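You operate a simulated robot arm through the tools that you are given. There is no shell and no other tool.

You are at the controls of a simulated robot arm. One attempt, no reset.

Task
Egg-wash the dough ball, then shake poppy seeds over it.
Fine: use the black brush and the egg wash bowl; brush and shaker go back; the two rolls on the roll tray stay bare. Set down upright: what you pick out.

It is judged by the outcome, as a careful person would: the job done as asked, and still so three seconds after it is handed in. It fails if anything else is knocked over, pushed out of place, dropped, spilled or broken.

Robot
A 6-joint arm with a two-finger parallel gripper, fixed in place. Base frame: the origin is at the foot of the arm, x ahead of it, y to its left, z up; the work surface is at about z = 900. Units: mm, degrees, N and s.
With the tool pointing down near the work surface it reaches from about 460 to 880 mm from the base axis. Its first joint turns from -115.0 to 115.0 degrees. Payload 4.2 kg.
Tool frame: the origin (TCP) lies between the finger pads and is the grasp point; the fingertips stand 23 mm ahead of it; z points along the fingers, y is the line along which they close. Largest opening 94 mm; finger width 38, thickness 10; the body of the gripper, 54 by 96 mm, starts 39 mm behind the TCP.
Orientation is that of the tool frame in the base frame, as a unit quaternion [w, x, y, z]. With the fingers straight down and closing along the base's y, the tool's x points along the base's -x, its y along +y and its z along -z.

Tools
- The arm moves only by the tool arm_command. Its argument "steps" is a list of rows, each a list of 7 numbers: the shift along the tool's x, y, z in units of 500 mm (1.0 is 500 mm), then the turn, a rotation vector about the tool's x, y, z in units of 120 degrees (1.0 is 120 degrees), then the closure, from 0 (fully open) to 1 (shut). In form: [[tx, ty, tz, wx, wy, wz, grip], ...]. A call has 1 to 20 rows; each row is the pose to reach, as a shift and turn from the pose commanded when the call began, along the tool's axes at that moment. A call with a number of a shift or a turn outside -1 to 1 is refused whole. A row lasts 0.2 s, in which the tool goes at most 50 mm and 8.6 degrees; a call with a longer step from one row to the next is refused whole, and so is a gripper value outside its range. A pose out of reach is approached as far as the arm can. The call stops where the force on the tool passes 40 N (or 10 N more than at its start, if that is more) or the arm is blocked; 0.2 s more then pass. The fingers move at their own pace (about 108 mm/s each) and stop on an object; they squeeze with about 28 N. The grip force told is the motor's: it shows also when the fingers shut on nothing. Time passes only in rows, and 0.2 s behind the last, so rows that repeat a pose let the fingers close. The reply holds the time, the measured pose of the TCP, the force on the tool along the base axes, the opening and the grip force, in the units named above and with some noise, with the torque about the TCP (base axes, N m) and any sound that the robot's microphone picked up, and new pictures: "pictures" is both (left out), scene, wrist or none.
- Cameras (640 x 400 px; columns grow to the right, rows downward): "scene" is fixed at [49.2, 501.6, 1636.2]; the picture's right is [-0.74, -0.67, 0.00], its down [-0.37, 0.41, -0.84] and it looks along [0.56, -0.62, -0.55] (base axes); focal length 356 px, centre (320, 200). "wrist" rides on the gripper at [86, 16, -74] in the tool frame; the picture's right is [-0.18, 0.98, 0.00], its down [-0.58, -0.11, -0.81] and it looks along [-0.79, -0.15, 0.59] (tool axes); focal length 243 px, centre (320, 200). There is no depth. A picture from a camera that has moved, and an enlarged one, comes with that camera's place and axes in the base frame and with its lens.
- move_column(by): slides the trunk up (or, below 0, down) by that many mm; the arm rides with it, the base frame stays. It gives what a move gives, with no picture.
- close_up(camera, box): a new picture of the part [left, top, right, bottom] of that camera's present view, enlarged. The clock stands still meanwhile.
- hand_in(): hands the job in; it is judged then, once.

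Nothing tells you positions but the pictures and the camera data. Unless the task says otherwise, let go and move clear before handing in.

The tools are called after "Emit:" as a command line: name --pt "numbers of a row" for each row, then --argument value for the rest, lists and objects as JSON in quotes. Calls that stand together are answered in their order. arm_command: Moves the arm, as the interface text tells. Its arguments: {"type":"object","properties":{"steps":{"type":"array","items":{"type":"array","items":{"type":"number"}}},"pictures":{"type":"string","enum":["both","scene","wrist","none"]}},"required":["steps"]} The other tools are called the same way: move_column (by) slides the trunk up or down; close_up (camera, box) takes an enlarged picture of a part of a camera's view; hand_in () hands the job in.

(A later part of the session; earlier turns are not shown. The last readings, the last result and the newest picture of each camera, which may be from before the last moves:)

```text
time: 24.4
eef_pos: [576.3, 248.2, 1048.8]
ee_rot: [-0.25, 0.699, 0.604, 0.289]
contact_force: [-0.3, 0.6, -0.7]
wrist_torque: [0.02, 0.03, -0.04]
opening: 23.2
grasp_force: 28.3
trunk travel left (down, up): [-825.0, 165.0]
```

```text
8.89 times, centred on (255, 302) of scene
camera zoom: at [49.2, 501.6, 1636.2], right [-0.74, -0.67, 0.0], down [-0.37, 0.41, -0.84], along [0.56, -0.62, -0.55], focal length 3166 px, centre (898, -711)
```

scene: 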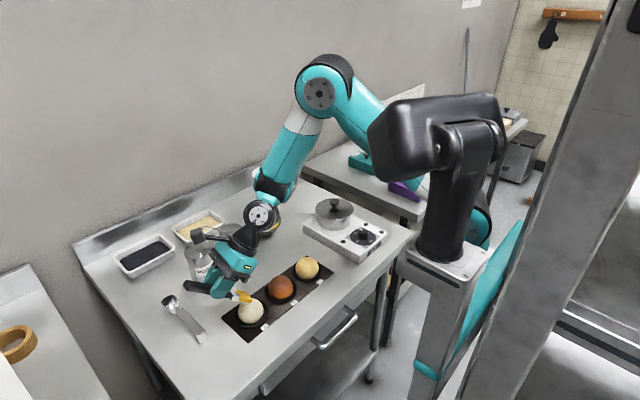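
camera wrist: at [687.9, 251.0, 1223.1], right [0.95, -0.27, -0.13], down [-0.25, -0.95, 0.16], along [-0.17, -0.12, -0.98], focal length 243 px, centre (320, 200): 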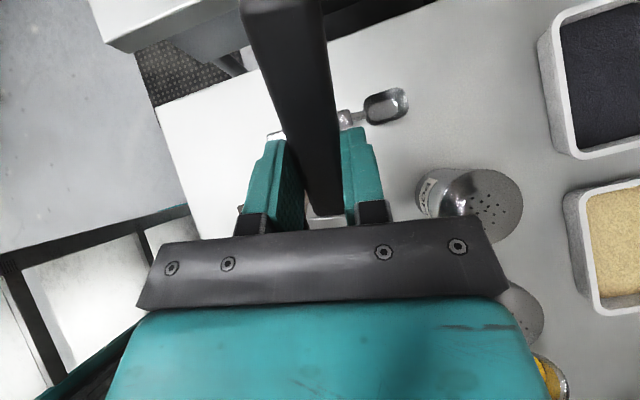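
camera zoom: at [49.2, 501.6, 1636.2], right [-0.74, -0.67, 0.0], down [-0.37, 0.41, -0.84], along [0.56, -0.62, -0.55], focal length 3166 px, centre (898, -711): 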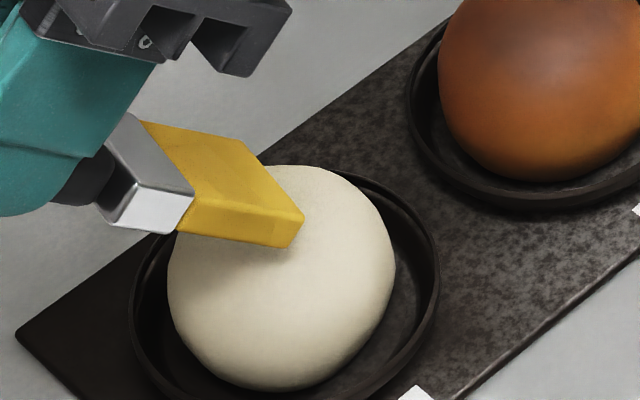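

Not touching yet. I'll lower it in 2–3 mm steps.

Emit:
arm_command --pt "-0.0021 0 0.0021 0 0 0 1" --pt "-0.0042 0 0.0042 0 0 0 1" --pt "-0.0042 0 0.0042 0 0 0 1" --pictures "none"

Emit:
close_up --camera "scene" --box '[235, 280, 275, 325]'

```text
time: 25.2
eef_pos: [576.9, 248.4, 1045.5]
ee_rot: [-0.25, 0.699, 0.604, 0.289]
contact_force: [-0.9, -0.2, -1.7]
wrist_torque: [0.0, 0.03, -0.01]
opening: 22.8
grasp_force: 27.7
trunk travel left (down, up): [-825.0, 165.0]
```

```text
8.89 times, centred on (255, 302) of scene
camera zoom: at [49.2, 501.6, 1636.2], right [-0.74, -0.67, 0.0], down [-0.37, 0.41, -0.84], along [0.56, -0.62, -0.55], focal length 3166 px, centre (898, -711)
```

zoom: 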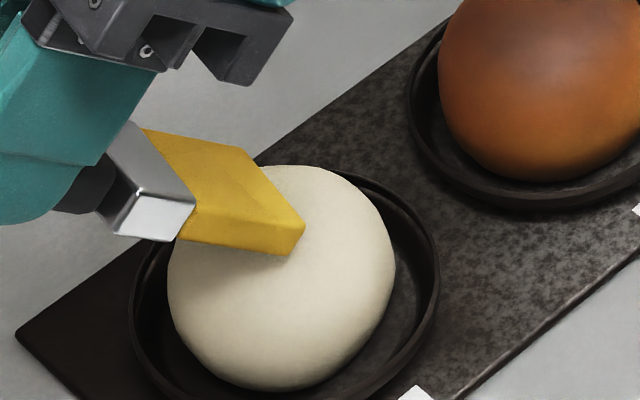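

Emit:
arm_command --pt "-0.0021 0 0.0021 0 0 0 1" --pt "-0.0042 0 0.0042 0 0 0 1" --pt "-0.0042 0 0.0042 0 0 0 1" --pictures "none"

Emit:
close_up --camera "scene" --box '[235, 280, 275, 325]'

```text
time: 26.0
eef_pos: [576.8, 248.8, 1042.4]
ee_rot: [-0.25, 0.699, 0.604, 0.289]
contact_force: [-0.4, 0.4, -0.4]
wrist_torque: [-0.01, -0.01, -0.01]
opening: 23.0
grasp_force: 28.1
trunk travel left (down, up): [-825.0, 165.0]
```

```text
8.89 times, centred on (255, 302) of scene
camera zoom: at [49.2, 501.6, 1636.2], right [-0.74, -0.67, 0.0], down [-0.37, 0.41, -0.84], along [0.56, -0.62, -0.55], focal length 3166 px, centre (898, -711)
```

zoom: 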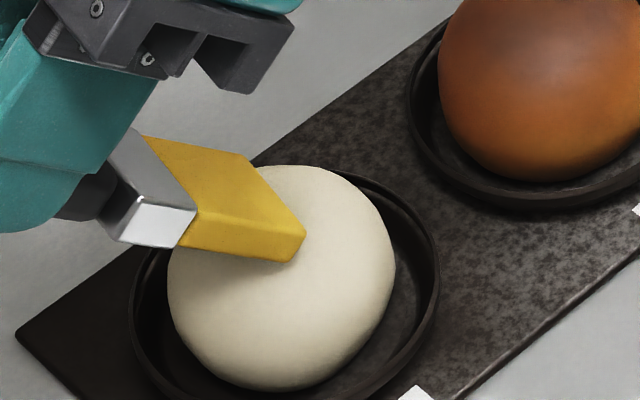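

Emit:
arm_command --pt "-0.0021 0 0.0021 0 0 0 1" --pt "-0.0042 0 0.0042 0 0 0 1" --pt "-0.0042 0 0.0042 0 0 0 1" --pictures "none"

Emit:
close_up --camera "scene" --box '[235, 280, 275, 325]'

```text
time: 26.8
eef_pos: [577.3, 248.8, 1040.1]
ee_rot: [-0.251, 0.699, 0.603, 0.291]
contact_force: [-0.5, -0.6, 9.8]
wrist_torque: [-0.58, 0.23, -0.01]
opening: 22.8
grasp_force: 28.1
trunk travel left (down, up): [-825.0, 165.0]
```

```text
8.89 times, centred on (255, 302) of scene
camera zoom: at [49.2, 501.6, 1636.2], right [-0.74, -0.67, 0.0], down [-0.37, 0.41, -0.84], along [0.56, -0.62, -0.55], focal length 3166 px, centre (898, -711)
```

zoom: 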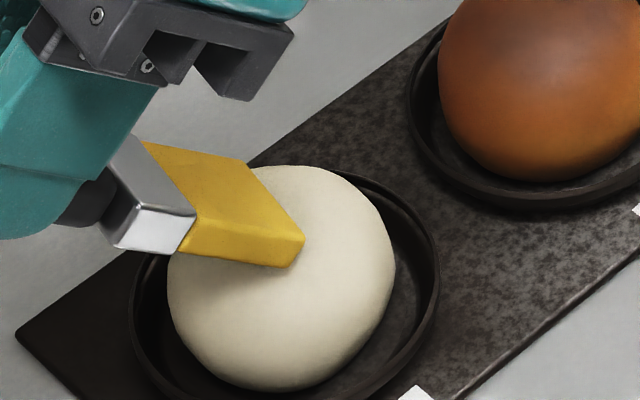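

Contact: the bristles rest on top of the dough, and they are stiff (about 10 N). I'll ease off slightly, draw a gentle stroke along +y following the curve, then lift and look.

Emit:
arm_command --pt "0.00113 0 -0.00113 0 0 0 1" --pt "0.00636 -0.00117 0.00483 0 0 0 1" --pt "0.01083 -0.00234 0.01154 0 0 0 1" --pt "0.01451 -0.0035 0.01904 0 0 0 1" --pt "0.0172 -0.00467 0.02753 0 0 0 1" --pictures "none"

Emit:
close_up --camera "scene" --box '[235, 280, 275, 325]'

```text
time: 28.0
eef_pos: [576.9, 265.1, 1036.6]
ee_rot: [-0.25, 0.7, 0.603, 0.291]
contact_force: [1.9, -1.1, 12.1]
wrist_torque: [-0.88, -0.22, 0.13]
opening: 23.0
grasp_force: 28.4
trunk travel left (down, up): [-825.0, 165.0]
```

```text
8.89 times, centred on (255, 302) of scene
camera zoom: at [49.2, 501.6, 1636.2], right [-0.74, -0.67, 0.0], down [-0.37, 0.41, -0.84], along [0.56, -0.62, -0.55], focal length 3166 px, centre (898, -711)
```

zoom: 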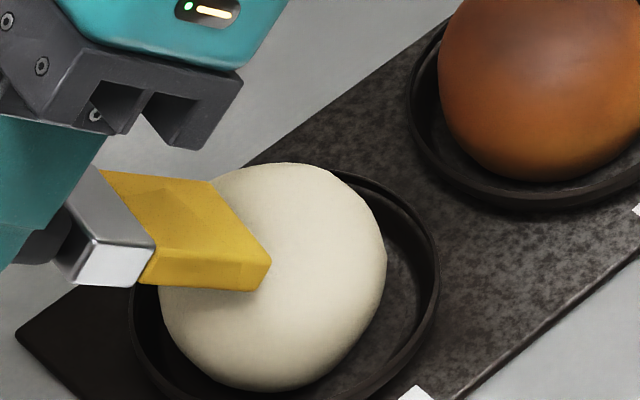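

Force is 12 N and the dough shifted a few millimetres in its dish, so I'm pressing too hard. I'll lift off and inspect the surface.

Emit:
arm_command --pt "0.0085 0 -0.0085 0 0 0 1" --pt "0.0283 0 -0.0283 0 0 0 1" --pt "0.0495 0 -0.0495 0 0 0 1" --pt "0.0495 0 -0.0495 0 0 0 1" --pictures "none"

Emit:
close_up --camera "scene" --box '[225, 270, 285, 330]'

```text
time: 29.0
eef_pos: [577.8, 263.3, 1070.9]
ee_rot: [-0.249, 0.7, 0.603, 0.289]
contact_force: [0.6, -0.9, -1.1]
wrist_torque: [-0.01, -0.01, -0.02]
opening: 22.7
grasp_force: 28.0
trunk travel left (down, up): [-825.0, 165.0]
```

```text
6.67 times, centred on (255, 300) of scene
camera zoom: at [49.2, 501.6, 1636.2], right [-0.74, -0.67, 0.0], down [-0.37, 0.41, -0.84], along [0.56, -0.62, -0.55], focal length 2374 px, centre (753, -467)
```

zoom: 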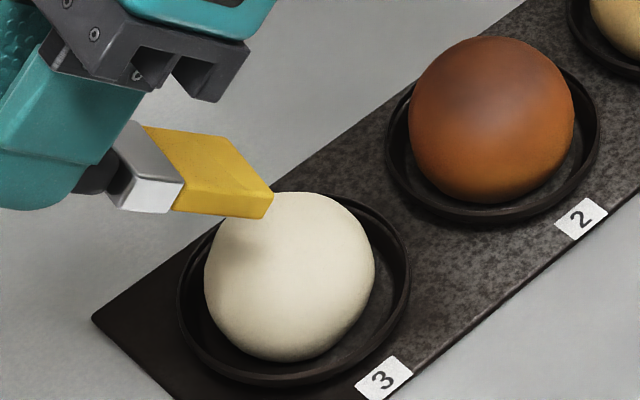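

I can't see any glaze on the dough yet. I'll zoom in closely on its surface.

Emit:
close_up --camera "scene" --box '[238, 290, 264, 318]'

Emit:
close_up --camera "wrist" --box '[200, 0, 420, 230]'

```text
14.29 times, centred on (251, 304) of scene
camera zoom: at [49.2, 501.6, 1636.2], right [-0.74, -0.67, 0.0], down [-0.37, 0.41, -0.84], along [0.56, -0.62, -0.55], focal length 5088 px, centre (1306, -1286)
```

zoom: 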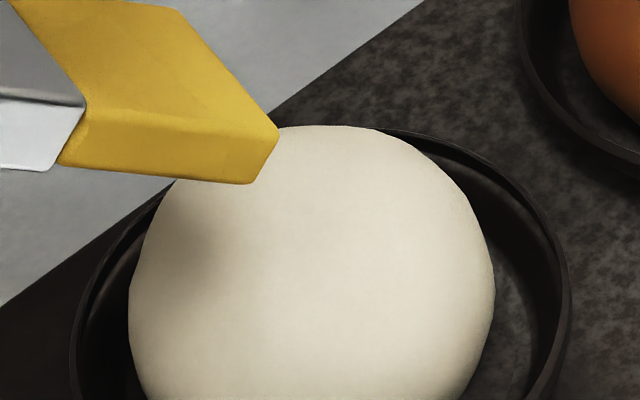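

```text
1.74 times, centred on (310, 115) of wrist
camera zoom: at [593.7, 269.9, 1184.8], right [0.95, -0.27, -0.13], down [-0.25, -0.95, 0.16], along [-0.17, -0.12, -0.98], focal length 422 px, centre (337, 348)
```

zoom: 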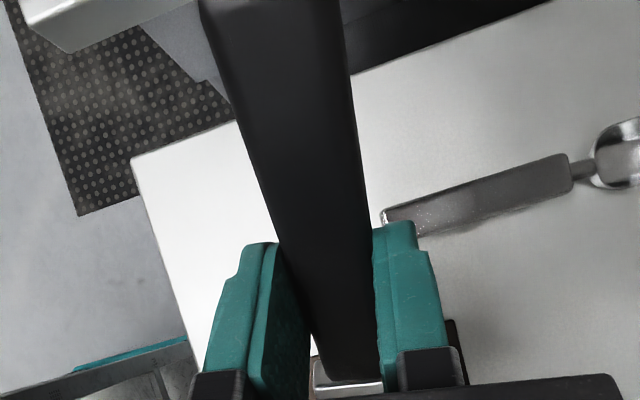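

The surface is still bare. I'll make a longer, lighter stroke across the whole top, from the -y side to the +y side, following the dome.

Emit:
arm_command --pt "-0.033 0.0047 -0.0118 0 0 0 1" --pt "-0.0659 0.00934 -0.0235 0 0 0 1" --pt "-0.08 0.00934 -0.01 0 0 0 1" --pt "-0.0925 0.00934 0.0031 0 0 0 1" --pt "-0.0845 0.00818 0.0062 0 0 0 1" --pt "-0.0773 0.007 0.0102 0 0 0 1" --pt "-0.0708 0.00584 0.0148 0 0 0 1" --pt "-0.0649 0.00467 0.0201 0 0 0 1" --pt "-0.0596 0.0035 0.026 0 0 0 1" --pt "-0.0549 0.00234 0.0326 0 0 0 1" --pt "-0.051 0.00117 0.0398 0 0 0 1" --pt "-0.0478 0 0.0478 0 0 0 1" --pictures "none"

Emit:
close_up --camera "scene" --box '[225, 270, 285, 330]'

```text
time: 31.6
eef_pos: [575.8, 264.7, 1038.0]
ee_rot: [-0.25, 0.7, 0.603, 0.29]
contact_force: [-0.3, 0.3, -0.1]
wrist_torque: [-0.02, 0.0, 0.01]
opening: 22.7
grasp_force: 28.0
trunk travel left (down, up): [-825.0, 165.0]
```

```text
6.67 times, centred on (255, 300) of scene
camera zoom: at [49.2, 501.6, 1636.2], right [-0.74, -0.67, 0.0], down [-0.37, 0.41, -0.84], along [0.56, -0.62, -0.55], focal length 2374 px, centre (753, -467)
```

zoom: 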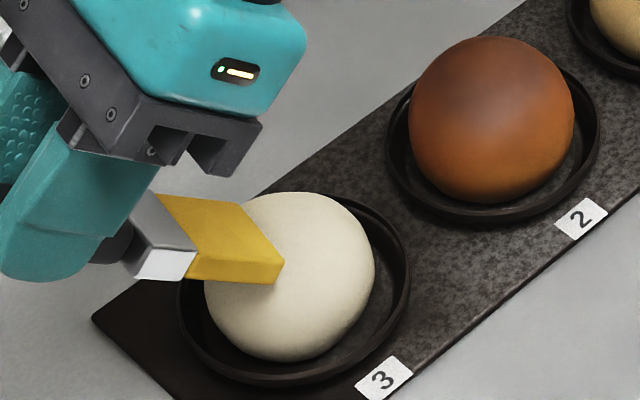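

That stroke barely touched: the force at the end was 0 N. I'll repeat it about 1 mm deeper and stop at the apex to read the force.

Emit:
arm_command --pt "0.01697 0 -0.01697 0 0 0 1" --pt "-0.0278 0.00934 -0.0617 0 0 0 1" --pt "-0.04 0.00934 -0.0495 0 0 0 1" --pt "-0.0459 0.00934 -0.0436 0 0 0 1" --pt "-0.0379 0.00818 -0.0403 0 0 0 1" --pt "-0.0308 0.007 -0.0364 0 0 0 1" --pt "-0.0242 0.00584 -0.0317 0 0 0 1" --pt "-0.0183 0.00467 -0.0264 0 0 0 1" --pictures "none"

Emit:
close_up --camera "scene" --box '[225, 270, 285, 330]'

```text
time: 33.4
eef_pos: [576.4, 249.0, 1040.3]
ee_rot: [-0.25, 0.7, 0.603, 0.29]
contact_force: [0.0, -0.2, -0.1]
wrist_torque: [0.02, 0.03, 0.02]
opening: 23.0
grasp_force: 27.9
trunk travel left (down, up): [-825.0, 165.0]
```

```text
6.67 times, centred on (255, 300) of scene
camera zoom: at [49.2, 501.6, 1636.2], right [-0.74, -0.67, 0.0], down [-0.37, 0.41, -0.84], along [0.56, -0.62, -0.55], focal length 2374 px, centre (753, -467)
```

zoom: 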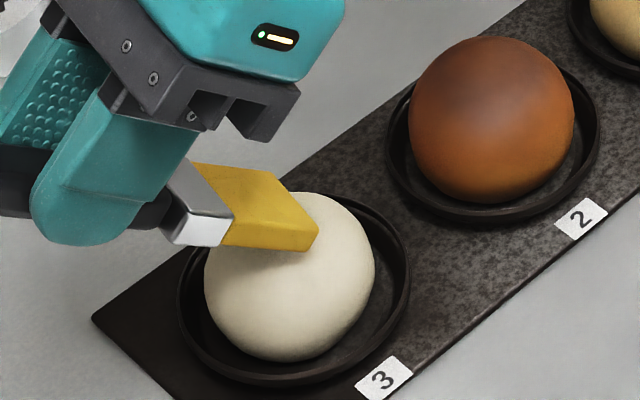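

Still 0 N here, so the earlier push may have shifted the brush slightly in the grip. I'll lower 1 mm at a time until I feel light contact.

Emit:
arm_command --pt "-0.0007 0 0.0007 0 0 0 1" --pt "-0.0014 0 0.0014 0 0 0 1" --pictures "none"

Emit:
arm_command --pt "-0.0007 0 0.0007 0 0 0 1" --pt "-0.0014 0 0.0014 0 0 0 1" --pictures "none"

```text
time: 34.0
eef_pos: [576.6, 249.5, 1039.7]
ee_rot: [-0.25, 0.699, 0.604, 0.29]
contact_force: [0.2, 0.0, -0.3]
wrist_torque: [0.02, -0.03, 0.02]
opening: 22.7
grasp_force: 27.9
trunk travel left (down, up): [-825.0, 165.0]
```

```text
time: 34.6
eef_pos: [577.9, 248.8, 1037.2]
ee_rot: [-0.249, 0.7, 0.603, 0.291]
contact_force: [-0.1, -0.4, -0.5]
wrist_torque: [-0.02, 0.01, 0.0]
opening: 23.0
grasp_force: 27.4
trunk travel left (down, up): [-825.0, 165.0]
```

Emit:
arm_command --pt "-0.0007 0 0.0007 0 0 0 1" --pt "-0.0014 0 0.0014 0 0 0 1" --pictures "none"

Emit:
close_up --camera "scene" --box '[225, 270, 285, 330]'

```text
time: 35.2
eef_pos: [577.2, 249.2, 1037.8]
ee_rot: [-0.25, 0.699, 0.604, 0.29]
contact_force: [0.3, -1.1, 0.2]
wrist_torque: [0.0, -0.01, 0.01]
opening: 23.2
grasp_force: 27.8
trunk travel left (down, up): [-825.0, 165.0]
```

```text
6.67 times, centred on (255, 300) of scene
camera zoom: at [49.2, 501.6, 1636.2], right [-0.74, -0.67, 0.0], down [-0.37, 0.41, -0.84], along [0.56, -0.62, -0.55], focal length 2374 px, centre (753, -467)
```

zoom: 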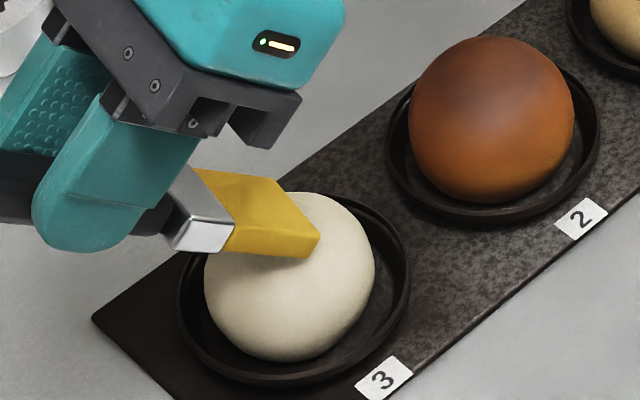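

Emit:
arm_command --pt "-0.0007 0 0.0007 0 0 0 1" --pt "-0.0014 0 0.0014 0 0 0 1" --pictures "none"

Emit:
arm_command --pt "-0.0007 0 0.0007 0 0 0 1" --pt "-0.0014 0 0.0014 0 0 0 1" --pictures "none"

```text
time: 35.8
eef_pos: [578.0, 248.2, 1035.9]
ee_rot: [-0.25, 0.699, 0.604, 0.29]
contact_force: [-0.5, -0.8, -0.7]
wrist_torque: [0.01, 0.0, 0.01]
opening: 22.8
grasp_force: 27.8
trunk travel left (down, up): [-825.0, 165.0]
```

```text
time: 36.4
eef_pos: [576.8, 249.6, 1035.0]
ee_rot: [-0.25, 0.699, 0.603, 0.291]
contact_force: [-0.3, -0.3, 5.8]
wrist_torque: [-0.44, 0.01, 0.01]
opening: 23.2
grasp_force: 27.6
trunk travel left (down, up): [-825.0, 165.0]
```

Light contact again, about 6 N. I'll draw the stroke toward +y from here, following the curve.

Emit:
arm_command --pt "0.0053 -0.00117 0.0059 0 0 0 1" --pt "0.01 -0.00234 0.0123 0 0 0 1" --pt "0.014 -0.0035 0.0195 0 0 0 1" --pt "0.0173 -0.0047 0.0275 0 0 0 1" --pictures "none"

Emit:
close_up --camera "scene" --box '[225, 270, 285, 330]'

```text
time: 37.4
eef_pos: [576.0, 265.3, 1031.8]
ee_rot: [-0.25, 0.7, 0.603, 0.289]
contact_force: [1.6, -3.4, 11.4]
wrist_torque: [-1.0, -0.09, 0.06]
opening: 23.3
grasp_force: 28.1
trunk travel left (down, up): [-825.0, 165.0]
```

```text
6.67 times, centred on (255, 300) of scene
camera zoom: at [49.2, 501.6, 1636.2], right [-0.74, -0.67, 0.0], down [-0.37, 0.41, -0.84], along [0.56, -0.62, -0.55], focal length 2374 px, centre (753, -467)
```

zoom: 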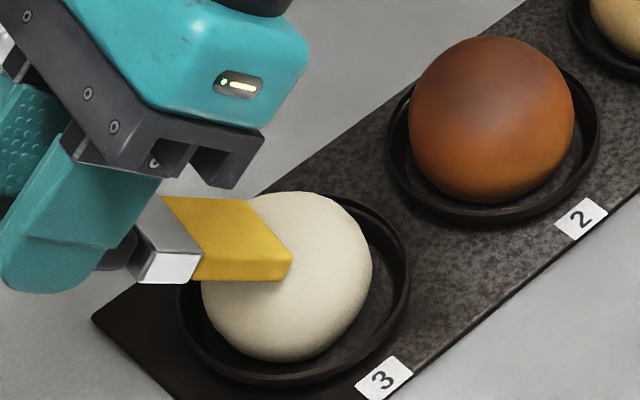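

Still no colour change. I'm in contact, so I'll draw the stroke back over the apex to build up brushing, then check again.

Emit:
arm_command --pt "-0.003 0.00117 -0.0082 0 0 0 1" --pt "-0.0071 0.00234 -0.0153 0 0 0 1" --pt "-0.0118 0.0035 -0.0217 0 0 0 1" --pt "-0.0171 0.00467 -0.0276 0 0 0 1" --pictures "none"

Emit:
close_up --camera "scene" --box '[225, 270, 285, 330]'

```text
time: 38.4
eef_pos: [576.5, 248.0, 1036.5]
ee_rot: [-0.251, 0.698, 0.605, 0.289]
contact_force: [0.3, -0.8, -0.8]
wrist_torque: [0.01, 0.01, -0.03]
opening: 23.3
grasp_force: 27.9
trunk travel left (down, up): [-825.0, 165.0]
```

```text
6.67 times, centred on (255, 300) of scene
camera zoom: at [49.2, 501.6, 1636.2], right [-0.74, -0.67, 0.0], down [-0.37, 0.41, -0.84], along [0.56, -0.62, -0.55], focal length 2374 px, centre (753, -467)
```

zoom: 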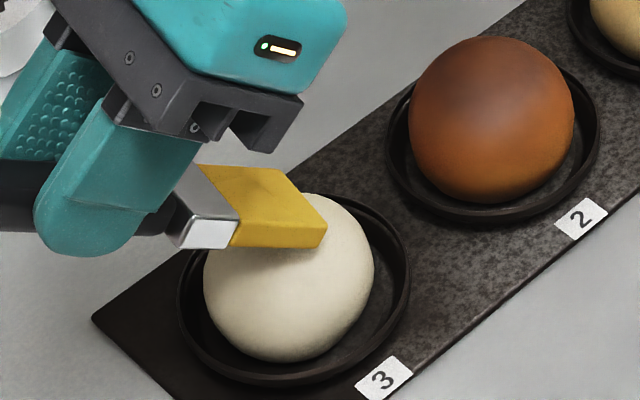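

Contact was lost at the apex and the dough is still bare. I'll find contact again and make several back-and-forth passes at modest force.

Emit:
arm_command --pt "-0.0008 0 0.0008 0 0 0 1" --pt "-0.0017 0 0.0017 0 0 0 1" --pictures "none"

Emit:
arm_command --pt "-0.0007 0 0.0007 0 0 0 1" --pt "-0.0012 0 0.0012 0 0 0 1" --pictures "none"

```text
time: 39.0
eef_pos: [576.0, 248.7, 1035.0]
ee_rot: [-0.25, 0.699, 0.603, 0.29]
contact_force: [0.5, -0.9, 0.0]
wrist_torque: [-0.04, 0.0, -0.01]
opening: 22.9
grasp_force: 28.0
trunk travel left (down, up): [-825.0, 165.0]
```

```text
time: 39.6
eef_pos: [575.9, 248.9, 1034.1]
ee_rot: [-0.25, 0.699, 0.604, 0.29]
contact_force: [0.3, -0.8, -0.7]
wrist_torque: [0.01, 0.01, 0.0]
opening: 23.1
grasp_force: 27.6
trunk travel left (down, up): [-825.0, 165.0]
```

Emit:
arm_command --pt "-0.0007 0 0.0007 0 0 0 1" --pt "-0.0014 0 0.0014 0 0 0 1" --pictures "none"

Emit:
arm_command --pt "-0.0007 0 0.0007 0 0 0 1" --pt "-0.0014 0 0.0014 0 0 0 1" --pictures "none"

```text
time: 40.2
eef_pos: [576.1, 248.7, 1032.9]
ee_rot: [-0.25, 0.699, 0.604, 0.289]
contact_force: [0.1, -0.1, -0.8]
wrist_torque: [-0.03, 0.01, 0.02]
opening: 22.9
grasp_force: 28.0
trunk travel left (down, up): [-825.0, 165.0]
```

```text
time: 40.8
eef_pos: [576.7, 248.4, 1032.5]
ee_rot: [-0.249, 0.7, 0.603, 0.291]
contact_force: [-0.6, -1.1, 4.7]
wrist_torque: [-0.46, -0.04, -0.01]
opening: 23.0
grasp_force: 28.2
trunk travel left (down, up): [-825.0, 165.0]
```

Contact is at 4.7 N. A sideways sweep along x keeps the flat bristle edge on the apex at constant height, so I'll do that gently and check.

Emit:
arm_command --pt "0.001 0.0099 0.001 0 0 0 1" --pt "0.002 0.0198 0.002 0 0 0 1" --pt "0.001 0.0099 0.001 0 0 0 1" --pt "0 0 0 0 0 0 1" --pt "-0.001 -0.0099 -0.001 0 0 0 1" --pt "-0.002 -0.0198 -0.002 0 0 0 1" --pt "-0.001 -0.0099 -0.001 0 0 0 1" --pt "0 0 0 0 0 0 1" --pictures "none"

Emit:
close_up --camera "scene" --box '[225, 270, 285, 330]'

```text
time: 42.6
eef_pos: [576.9, 248.2, 1031.5]
ee_rot: [-0.25, 0.7, 0.603, 0.289]
contact_force: [-2.7, 0.6, 8.1]
wrist_torque: [-0.57, 0.27, -0.25]
opening: 23.1
grasp_force: 28.0
trunk travel left (down, up): [-825.0, 165.0]
```

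```text
6.67 times, centred on (255, 300) of scene
camera zoom: at [49.2, 501.6, 1636.2], right [-0.74, -0.67, 0.0], down [-0.37, 0.41, -0.84], along [0.56, -0.62, -0.55], focal length 2374 px, centre (753, -467)
```

zoom: 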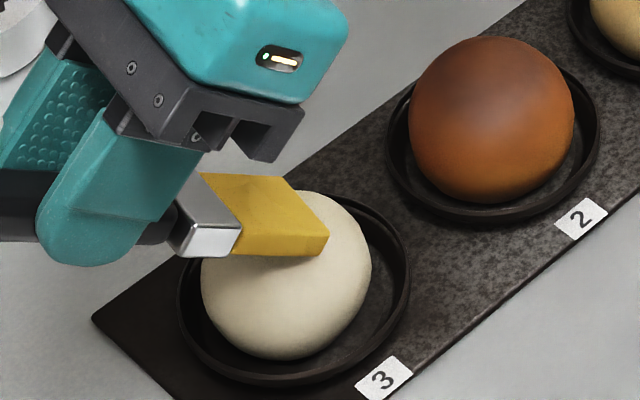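

Emit:
arm_command --pt "0.014 0 -0.014 0 0 0 1" --pt "0.042 0 -0.042 0 0 0 1" --pt "0.084 0 -0.084 0 0 0 1" --pt "0.084 0 -0.084 0 0 0 1" --pictures "none"

Emit:
close_up --camera "scene" --box '[225, 265, 275, 330]'

```text
time: 43.6
eef_pos: [575.5, 249.3, 1090.6]
ee_rot: [-0.251, 0.699, 0.603, 0.29]
contact_force: [-0.4, 0.0, -0.7]
wrist_torque: [-0.02, -0.05, -0.04]
opening: 23.2
grasp_force: 27.6
trunk travel left (down, up): [-825.0, 165.0]
```

```text
6.15 times, centred on (250, 298) of scene
camera zoom: at [49.2, 501.6, 1636.2], right [-0.74, -0.67, 0.0], down [-0.37, 0.41, -0.84], along [0.56, -0.62, -0.55], focal length 2192 px, centre (751, -400)
```

zoom: 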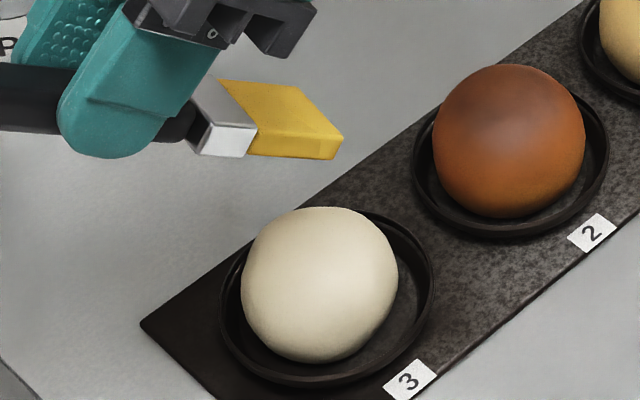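

The dough still shows no glaze. Its top is at about z=948, and so far only the lower corner of the bristles has touched it. I'll stand the brush more upright so the bristle tips themselves meet the surface, which also pushes more along the handle.

Emit:
arm_command --pt "-0.0094 0.0006 -0.0061 0 0.03125 0 1" --pt "-0.0189 0.0011 -0.0122 0 0.0625 0 1" --pt "-0.0283 0.0017 -0.0183 0 0.09375 0 1" --pt "-0.0378 0.0022 -0.0243 0 0.125 0 1" --pt "-0.0472 0.0028 -0.0304 0 0.15625 0 1" --pt "-0.0566 0.0034 -0.0365 0 0.1875 0 1" --pt "-0.0661 0.0039 -0.0426 0 0.21875 0 1" --pt "-0.0755 0.0045 -0.0487 0 0.25 0 1" --pt "-0.0755 0.0045 -0.0487 0 0.25 0 1"

Emit:
close_up --camera "scene" --box '[215, 230, 305, 330]'

```text
time: 45.6
eef_pos: [572.9, 204.6, 1081.4]
ee_rot: [-0.397, 0.601, 0.517, 0.462]
contact_force: [0.9, 0.4, -0.2]
wrist_torque: [0.01, 0.0, 0.0]
opening: 23.2
grasp_force: 28.2
trunk travel left (down, up): [-825.0, 165.0]
camera wrist: at [580.5, 152.6, 1183.9], right [0.97, -0.19, -0.18], down [-0.24, -0.9, -0.35], along [-0.09, 0.38, -0.92], focal length 243 px, centre (320, 200)
```

scene: 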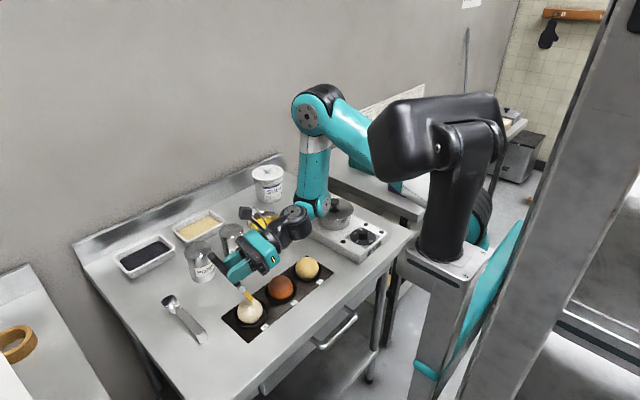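
wrist: 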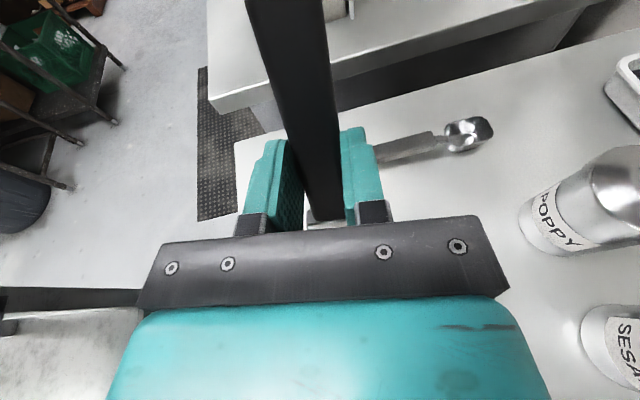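

```text
4.00 times, centred on (260, 280) of scene
camera zoom: at [49.2, 501.6, 1636.2], right [-0.74, -0.67, 0.0], down [-0.37, 0.41, -0.84], along [0.56, -0.62, -0.55], focal length 1425 px, centre (560, -120)
```

zoom: 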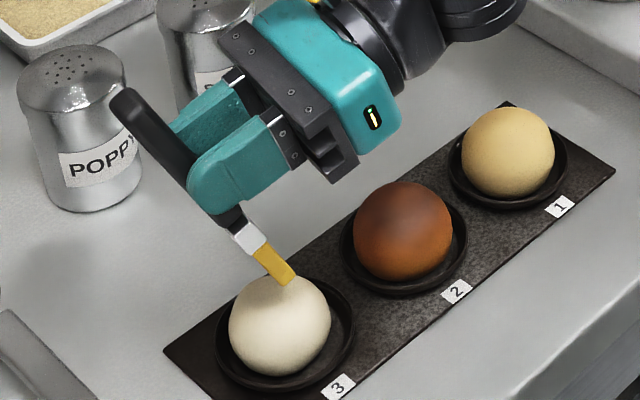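

The brush is now near vertical over the dough. I'll check how close the forearm and wrist are to the burner and rolls before moving on.

Emit:
close_up --camera "scene" --box '[240, 130, 420, 290]'

Emit:
close_up --camera "scene" --box '[230, 280, 275, 330]'

```text
2.50 times, centred on (330, 210) of scene
camera zoom: at [49.2, 501.6, 1636.2], right [-0.74, -0.67, 0.0], down [-0.37, 0.41, -0.84], along [0.56, -0.62, -0.55], focal length 890 px, centre (295, 175)
```

zoom: 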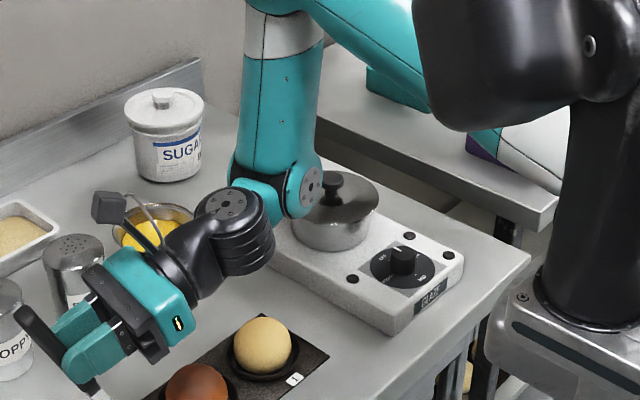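

```text
8.00 times, centred on (252, 305) of scene
camera zoom: at [49.2, 501.6, 1636.2], right [-0.74, -0.67, 0.0], down [-0.37, 0.41, -0.84], along [0.56, -0.62, -0.55], focal length 2849 px, centre (860, -640)
```

zoom: 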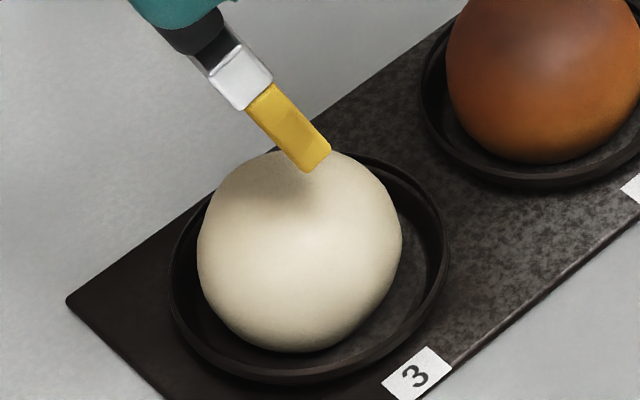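

There is plenty of clearance all round, with the wrist high and the pot far away. I'll lower the upright brush onto the dough, 20 mm first and then in small steps.

Emit:
arm_command --pt "-0.015 0 0.004 0 0 0 1" --pt "-0.029 0 0.0077 0 0 0 1" --pt "-0.0386 0 0.0103 0 0 0 1" --pictures "none"

Emit:
arm_command --pt "-0.0015 0 0.0004 0 0 0 1" --pt "-0.003 0 0.0008 0 0 0 1" --pictures "none"

Emit:
arm_command --pt "-0.0015 0 0.0004 0 0 0 1" --pt "-0.003 0 0.0008 0 0 0 1" --pictures "none"

Emit:
close_up --camera "scene" --box '[230, 280, 275, 330]'

```text
time: 46.4
eef_pos: [572.1, 205.6, 1060.5]
ee_rot: [-0.398, 0.6, 0.519, 0.461]
contact_force: [-0.1, 0.7, -0.2]
wrist_torque: [0.02, -0.01, 0.02]
opening: 23.0
grasp_force: 28.0
trunk travel left (down, up): [-825.0, 165.0]
```

```text
time: 47.0
eef_pos: [573.7, 205.0, 1059.2]
ee_rot: [-0.398, 0.601, 0.518, 0.461]
contact_force: [0.5, 0.3, -1.0]
wrist_torque: [-0.02, -0.02, 0.03]
opening: 23.0
grasp_force: 28.1
trunk travel left (down, up): [-825.0, 165.0]
```

```text
time: 47.6
eef_pos: [572.3, 204.7, 1057.4]
ee_rot: [-0.397, 0.601, 0.517, 0.462]
contact_force: [-0.1, -0.8, -0.1]
wrist_torque: [0.01, -0.03, -0.02]
opening: 23.0
grasp_force: 28.0
trunk travel left (down, up): [-825.0, 165.0]
```

```text
8.00 times, centred on (252, 305) of scene
camera zoom: at [49.2, 501.6, 1636.2], right [-0.74, -0.67, 0.0], down [-0.37, 0.41, -0.84], along [0.56, -0.62, -0.55], focal length 2849 px, centre (860, -640)
```

zoom: 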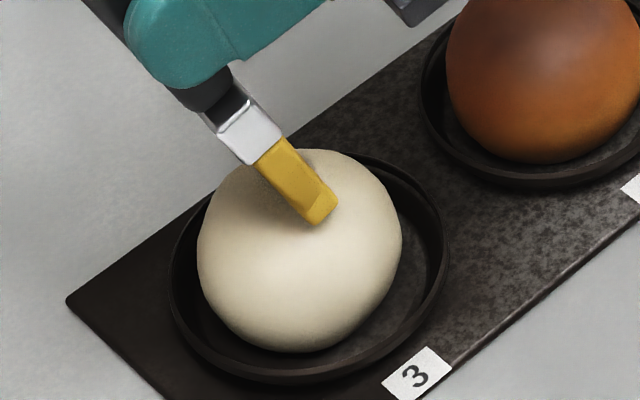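

Emit:
arm_command --pt "-0.0012 0 0.0003 0 0 0 1" --pt "-0.0024 0 0.0006 0 0 0 1" --pictures "none"

Emit:
arm_command --pt "-0.001 0 0.0003 0 0 0 1" --pt "-0.002 0 0.0005 0 0 0 1" --pictures "none"

Emit:
arm_command --pt "-0.001 0 0.0003 0 0 0 1" --pt "-0.002 0 0.0005 0 0 0 1" --pictures "none"

```text
time: 48.2
eef_pos: [572.9, 204.5, 1057.1]
ee_rot: [-0.397, 0.602, 0.517, 0.462]
contact_force: [-0.6, 0.2, 0.0]
wrist_torque: [-0.03, 0.02, -0.01]
opening: 23.0
grasp_force: 27.9
trunk travel left (down, up): [-825.0, 165.0]
```

```text
time: 48.8
eef_pos: [572.6, 204.7, 1057.0]
ee_rot: [-0.398, 0.601, 0.518, 0.461]
contact_force: [0.3, -0.7, -0.2]
wrist_torque: [0.01, -0.02, -0.02]
opening: 23.0
grasp_force: 28.1
trunk travel left (down, up): [-825.0, 165.0]
```

```text
time: 49.4
eef_pos: [571.0, 205.3, 1056.7]
ee_rot: [-0.399, 0.6, 0.518, 0.461]
contact_force: [-1.1, 0.0, 5.8]
wrist_torque: [-0.11, -0.06, -0.02]
opening: 22.9
grasp_force: 27.9
trunk travel left (down, up): [-825.0, 165.0]
```

Contact at about 6 N, and it runs nearly along the handle. I'll sweep gently sideways and along y, then look.

Emit:
arm_command --pt "0.0008 0.0099 0.0015 0 0 0 1" --pt "0.0012 0.0198 0.003 0 0 0 1" --pt "0.0008 0.0099 0.0015 0 0 0 1" --pt "0.0003 0 0 0 0 0 1" --pt "-0.0002 -0.0099 -0.0015 0 0 0 1" --pt "-0.0006 -0.0198 -0.003 0 0 0 1" --pt "-0.0002 -0.0099 -0.0015 0 0 0 1" --pt "0.0002 0 0 0 0 0 1" --pictures "none"

Emit:
close_up --camera "scene" --box '[230, 280, 275, 330]'

```text
time: 51.2
eef_pos: [572.8, 204.7, 1055.8]
ee_rot: [-0.399, 0.601, 0.518, 0.46]
contact_force: [-4.7, -0.8, 10.6]
wrist_torque: [-0.22, 0.44, -0.09]
opening: 22.9
grasp_force: 28.1
trunk travel left (down, up): [-825.0, 165.0]
```

```text
8.00 times, centred on (252, 305) of scene
camera zoom: at [49.2, 501.6, 1636.2], right [-0.74, -0.67, 0.0], down [-0.37, 0.41, -0.84], along [0.56, -0.62, -0.55], focal length 2849 px, centre (860, -640)
```

zoom: 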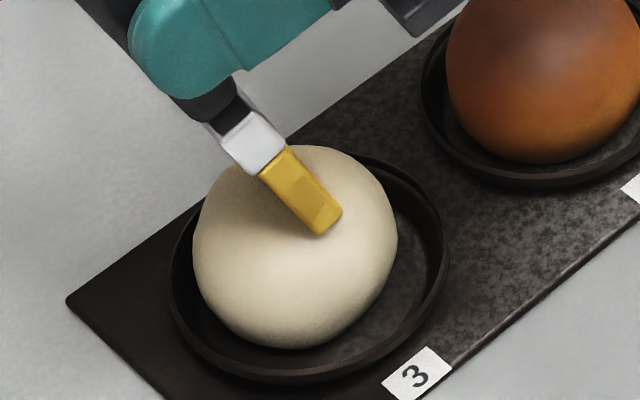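

The dough is starting to look slightly warmer in colour, so the coating seems to build up with brushing. I'll continue with strokes along y over the dome at lighter pressure.

Emit:
arm_command --pt "0.00058 0 -0.00015 0 0 0 1" --pt "0.00247 -0.00146 0.00957 0 0 0 1" --pt "0.003 -0.00292 0.01966 0 0 0 1" --pt "0.0021 -0.00438 0.0301 0 0 0 1" --pt "0.003 -0.00292 0.01966 0 0 0 1" --pt "0.00247 -0.00146 0.00957 0 0 0 1" --pt "0.00058 0 -0.00015 0 0 0 1" --pt "-0.0026 0.00146 -0.00953 0 0 0 1" --pt "-0.0072 0.00292 -0.0185 0 0 0 1" --pt "-0.0132 0.00438 -0.0272 0 0 0 1" --pt "-0.0072 0.00292 -0.0185 0 0 0 1" --pt "-0.0026 0.00146 -0.00953 0 0 0 1" --pt "0.00058 0 -0.00015 0 0 0 1" --pictures "none"

Emit:
close_up --camera "scene" --box '[230, 280, 275, 330]'

```text
time: 54.0
eef_pos: [573.4, 205.2, 1054.7]
ee_rot: [-0.398, 0.601, 0.518, 0.461]
contact_force: [-0.4, 0.0, -0.7]
wrist_torque: [-0.01, 0.01, 0.01]
opening: 22.8
grasp_force: 28.2
trunk travel left (down, up): [-825.0, 165.0]
```

```text
8.00 times, centred on (252, 305) of scene
camera zoom: at [49.2, 501.6, 1636.2], right [-0.74, -0.67, 0.0], down [-0.37, 0.41, -0.84], along [0.56, -0.62, -0.55], focal length 2849 px, centre (860, -640)
```

zoom: 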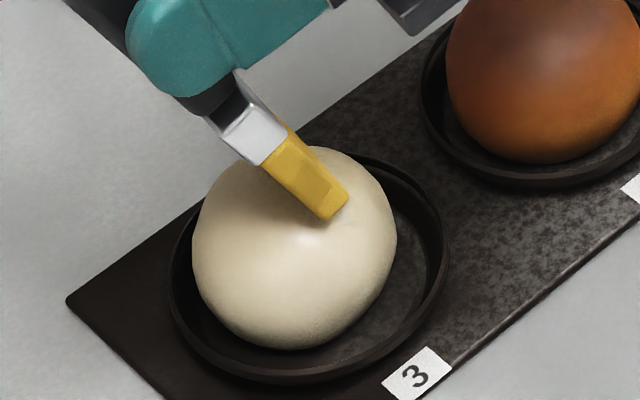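

Yes: the dough is yellower now and has a glossy highlight, so the coating is accumulating. I'll come back into contact and keep brushing, mixing sideways and lengthwise strokes.

Emit:
arm_command --pt "-0.001 0 0.0003 0 0 0 1" --pt "-0.002 0 0.0005 0 0 0 1" --pictures "none"

Emit:
arm_command --pt "-0.0006 0 0.0002 0 0 0 1" --pt "-0.0012 0 0.0003 0 0 0 1" --pictures "none"

```text
time: 54.6
eef_pos: [573.6, 204.3, 1054.7]
ee_rot: [-0.397, 0.601, 0.518, 0.461]
contact_force: [0.0, 0.0, -0.2]
wrist_torque: [0.03, -0.01, 0.01]
opening: 23.1
grasp_force: 27.9
trunk travel left (down, up): [-825.0, 165.0]
```

```text
time: 55.2
eef_pos: [571.8, 204.6, 1052.6]
ee_rot: [-0.397, 0.601, 0.518, 0.461]
contact_force: [0.1, 0.1, 0.0]
wrist_torque: [0.01, 0.0, 0.03]
opening: 23.0
grasp_force: 28.4
trunk travel left (down, up): [-825.0, 165.0]
```

Emit:
arm_command --pt "-0.0008 0 0.0002 0 0 0 1" --pt "-0.0016 0 0.0004 0 0 0 1" --pictures "none"

Emit:
arm_command --pt "-0.0008 0 0.0002 0 0 0 1" --pt "-0.0016 0 0.0004 0 0 0 1" --pictures "none"

Emit:
close_up --camera "scene" --box '[230, 280, 275, 330]'

```text
time: 55.8
eef_pos: [572.1, 203.9, 1052.3]
ee_rot: [-0.399, 0.6, 0.518, 0.462]
contact_force: [-0.1, -0.3, 4.8]
wrist_torque: [-0.15, -0.1, 0.03]
opening: 22.9
grasp_force: 28.5
trunk travel left (down, up): [-825.0, 165.0]
```

```text
time: 56.4
eef_pos: [574.0, 204.8, 1053.6]
ee_rot: [-0.398, 0.6, 0.518, 0.462]
contact_force: [0.3, -0.5, 12.6]
wrist_torque: [-0.26, -0.12, 0.02]
opening: 23.0
grasp_force: 27.9
trunk travel left (down, up): [-825.0, 165.0]
```

```text
8.00 times, centred on (252, 305) of scene
camera zoom: at [49.2, 501.6, 1636.2], right [-0.74, -0.67, 0.0], down [-0.37, 0.41, -0.84], along [0.56, -0.62, -0.55], focal length 2849 px, centre (860, -640)
```

zoom: 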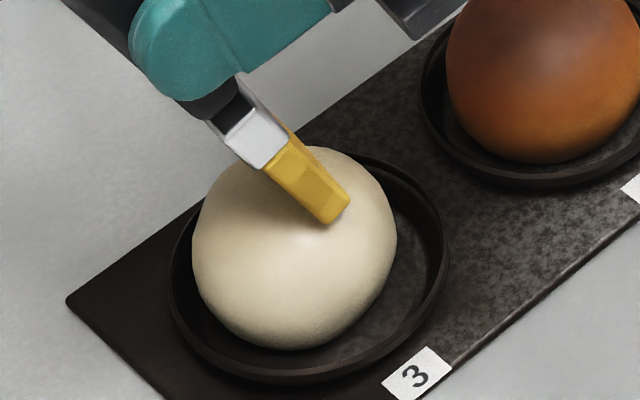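

Emit:
arm_command --pt "0.00116 0 -0.0003 0 0 0 1" --pt "0.0016 0.0119 0.0014 0 0 0 1" --pt "0.0021 0.0237 0.0032 0 0 0 1" --pt "0.0016 0.0119 0.0014 0 0 0 1" --pt "0.00116 0 -0.0003 0 0 0 1" --pt "0.0007 -0.0119 -0.002 0 0 0 1" --pt "0.0002 -0.0237 -0.0038 0 0 0 1" --pt "0.0007 -0.0119 -0.002 0 0 0 1" --pt "0.00116 0 -0.0003 0 0 0 1" --pt "0.00305 -0.00146 0.00942 0 0 0 1" --pt "0.0036 -0.00292 0.0195 0 0 0 1" --pt "0.00305 -0.00146 0.00942 0 0 0 1" --pt "0.00116 0 -0.0003 0 0 0 1" --pt "-0.002 0.00146 -0.0097 0 0 0 1" --pt "-0.0066 0.00292 -0.0187 0 0 0 1" --pt "-0.002 0.00146 -0.0097 0 0 0 1" --pt "0.00116 0 -0.0003 0 0 0 1" --pictures "none"

Emit:
close_up --camera "scene" --box '[230, 280, 275, 330]'

```text
time: 60.0
eef_pos: [572.8, 203.3, 1052.2]
ee_rot: [-0.397, 0.602, 0.518, 0.461]
contact_force: [0.2, -1.0, 2.0]
wrist_torque: [-0.16, -0.01, -0.04]
opening: 22.8
grasp_force: 28.0
trunk travel left (down, up): [-825.0, 165.0]
```

```text
8.00 times, centred on (252, 305) of scene
camera zoom: at [49.2, 501.6, 1636.2], right [-0.74, -0.67, 0.0], down [-0.37, 0.41, -0.84], along [0.56, -0.62, -0.55], focal length 2849 px, centre (860, -640)
```

zoom: 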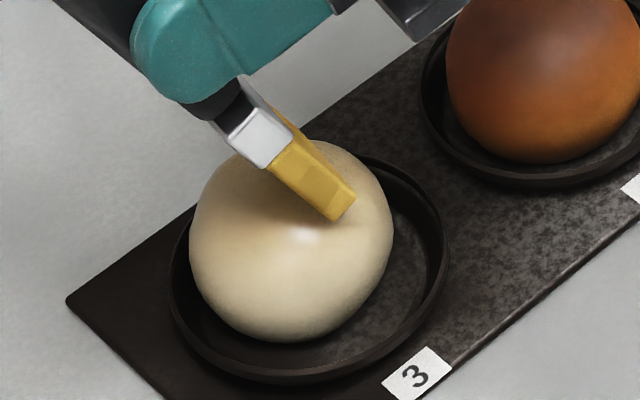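

The glaze is clearly building up. The dough has moved only 2–3 mm in its dish. I'll repeat the pattern from this light contact.

Emit:
arm_command --pt "-0.0004 0 0.0001 0 0 0 1" --pt "0.0001 0.0119 0.0017 0 0 0 1" --pt "0.0005 0.0237 0.0035 0 0 0 1" --pt "0.0001 0.0119 0.0017 0 0 0 1" --pt "-0.0004 0 0 0 0 0 1" --pt "-0.0009 -0.0119 -0.0017 0 0 0 1" --pt "-0.0013 -0.0237 -0.0035 0 0 0 1" --pt "-0.0009 -0.0119 -0.0017 0 0 0 1" --pt "-0.0004 0 0 0 0 0 1" --pt "0.0015 -0.00146 0.0097 0 0 0 1" --pt "0.002 -0.00292 0.0198 0 0 0 1" --pt "0.0015 -0.00146 0.0097 0 0 0 1" --pt "-0.0004 0 0 0 0 0 1" --pt "-0.0036 0.00146 -0.0094 0 0 0 1" --pt "-0.0082 0.00292 -0.0184 0 0 0 1" --pt "-0.0036 0.00146 -0.0094 0 0 0 1" --pt "-0.0004 0 0 0 0 0 1" --pictures "none"

Emit:
close_up --camera "scene" --box '[230, 280, 275, 330]'

```text
time: 63.6
eef_pos: [571.7, 203.2, 1052.4]
ee_rot: [-0.398, 0.601, 0.519, 0.46]
contact_force: [-0.6, -1.5, 2.6]
wrist_torque: [-0.25, -0.03, -0.02]
opening: 22.9
grasp_force: 27.7
trunk travel left (down, up): [-825.0, 165.0]
```

```text
8.00 times, centred on (252, 305) of scene
camera zoom: at [49.2, 501.6, 1636.2], right [-0.74, -0.67, 0.0], down [-0.37, 0.41, -0.84], along [0.56, -0.62, -0.55], focal length 2849 px, centre (860, -640)
```

zoom: 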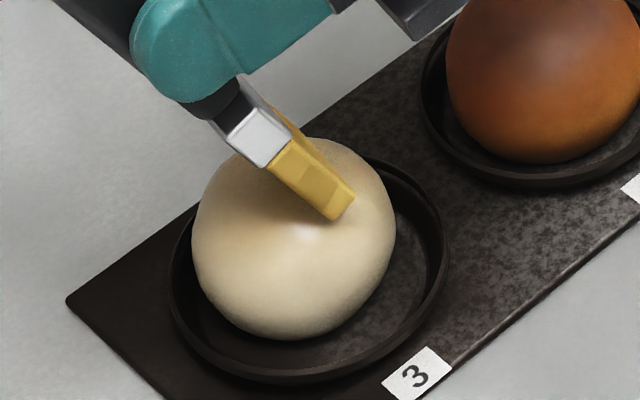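

The bristles look paler now, so the wash is transferring to the dough. I'll lift and compare.

Emit:
arm_command --pt "0.02 0 -0.005 0 0 0 1" --pt "0.06 0 -0.016 0 0 0 1" --pt "0.1 0 -0.026 0 0 0 1" --pt "0.1 0 -0.026 0 0 0 1" --pictures "none"

Emit:
close_up --camera "scene" --box '[215, 255, 315, 335]'

```text
time: 64.6
eef_pos: [571.9, 205.0, 1105.0]
ee_rot: [-0.397, 0.602, 0.518, 0.46]
contact_force: [0.4, 0.0, -0.6]
wrist_torque: [0.0, 0.01, 0.04]
opening: 22.9
grasp_force: 27.9
trunk travel left (down, up): [-825.0, 165.0]
```

```text
5.00 times, centred on (265, 295) of scene
camera zoom: at [49.2, 501.6, 1636.2], right [-0.74, -0.67, 0.0], down [-0.37, 0.41, -0.84], along [0.56, -0.62, -0.55], focal length 1781 px, centre (595, -275)
```

zoom: 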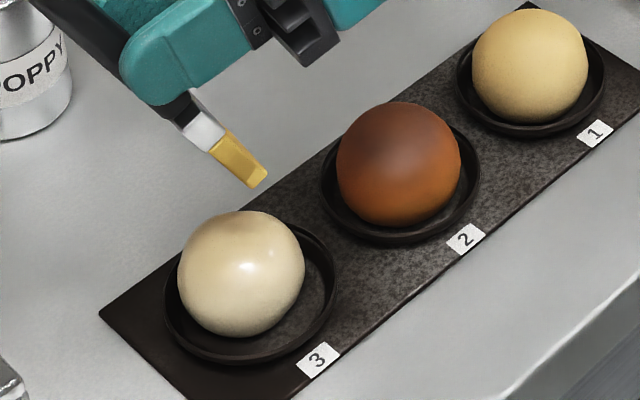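

The dough is now glossy and faintly golden, but the coat looks thin, and the dough sits slightly toward +x in its dish. I'll brush more in one direction only, toward -x and lifting between strokes. That adds wash and nudges the dough back to centre.

Emit:
arm_command --pt "-0.05 0.0237 0.0165 0 0 0 1" --pt "-0.09 0.0237 0.0269 0 0 0 1" --pt "-0.0991 0.0237 0.0295 0 0 0 1" --pt "-0.0995 0.0119 0.0277 0 0 0 1" --pt "-0.1 0 0.026 0 0 0 1" --pt "-0.1005 -0.0119 0.0243 0 0 0 1" --pt "-0.1009 -0.0237 0.0225 0 0 0 1" --pt "-0.0912 -0.0237 0.0199 0 0 0 1" --pt "-0.0894 0.0237 0.0269 0 0 0 1" --pt "-0.0995 0.0237 0.0296 0 0 0 1" --pt "-0.0999 0.0119 0.0278 0 0 0 1" --pt "-0.1004 0 0.0261 0 0 0 1" --pt "-0.1009 -0.0119 0.0244 0 0 0 1" --pt "-0.1013 -0.0237 0.0226 0 0 0 1" --pt "-0.0912 -0.0237 0.0199 0 0 0 1" --pt "-0.0894 0.0237 0.0269 0 0 0 1" --pt "-0.0997 0.0237 0.0296 0 0 0 1" --pt "-0.1001 0.0119 0.0278 0 0 0 1" --pt "-0.1006 0 0.0261 0 0 0 1" --pt "-0.1011 -0.0119 0.0244 0 0 0 1" --pictures "none"

Emit:
close_up --camera "scene" --box '[230, 280, 275, 330]'

```text
time: 68.8
eef_pos: [565.9, 205.8, 1053.3]
ee_rot: [-0.398, 0.6, 0.518, 0.461]
contact_force: [-0.4, 0.5, -0.7]
wrist_torque: [-0.03, 0.0, 0.02]
opening: 23.4
grasp_force: 28.1
trunk travel left (down, up): [-825.0, 165.0]
```

```text
8.00 times, centred on (252, 305) of scene
camera zoom: at [49.2, 501.6, 1636.2], right [-0.74, -0.67, 0.0], down [-0.37, 0.41, -0.84], along [0.56, -0.62, -0.55], focal length 2849 px, centre (860, -640)
```

zoom: 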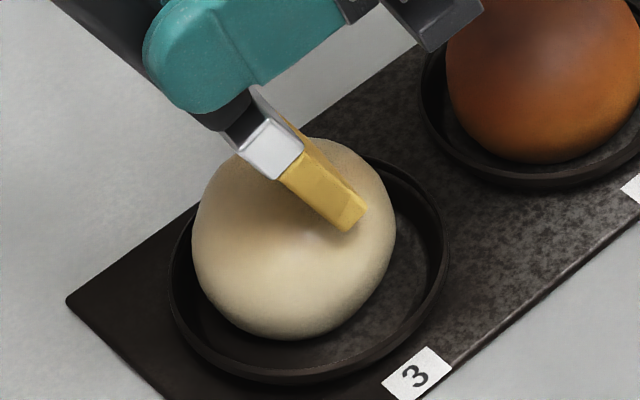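

Emit:
arm_command --pt "-0.001 0.0119 0.002 0 0 0 1" --pt "-0.002 0.0119 0.0023 0 0 0 1" --pictures "none"

Emit:
arm_command --pt "-0.0008 0 0.0002 0 0 0 1" --pt "-0.0016 0 0.0004 0 0 0 1" --pictures "none"

```text
time: 69.4
eef_pos: [571.3, 203.9, 1052.9]
ee_rot: [-0.398, 0.6, 0.519, 0.461]
contact_force: [-1.2, 0.1, 9.3]
wrist_torque: [-0.21, 0.1, -0.04]
opening: 22.8
grasp_force: 27.7
trunk travel left (down, up): [-825.0, 165.0]
```

```text
time: 70.0
eef_pos: [572.3, 204.8, 1051.9]
ee_rot: [-0.398, 0.6, 0.518, 0.462]
contact_force: [-1.0, 0.5, 19.7]
wrist_torque: [-0.46, -0.05, -0.01]
opening: 23.1
grasp_force: 28.0
trunk travel left (down, up): [-825.0, 165.0]
```

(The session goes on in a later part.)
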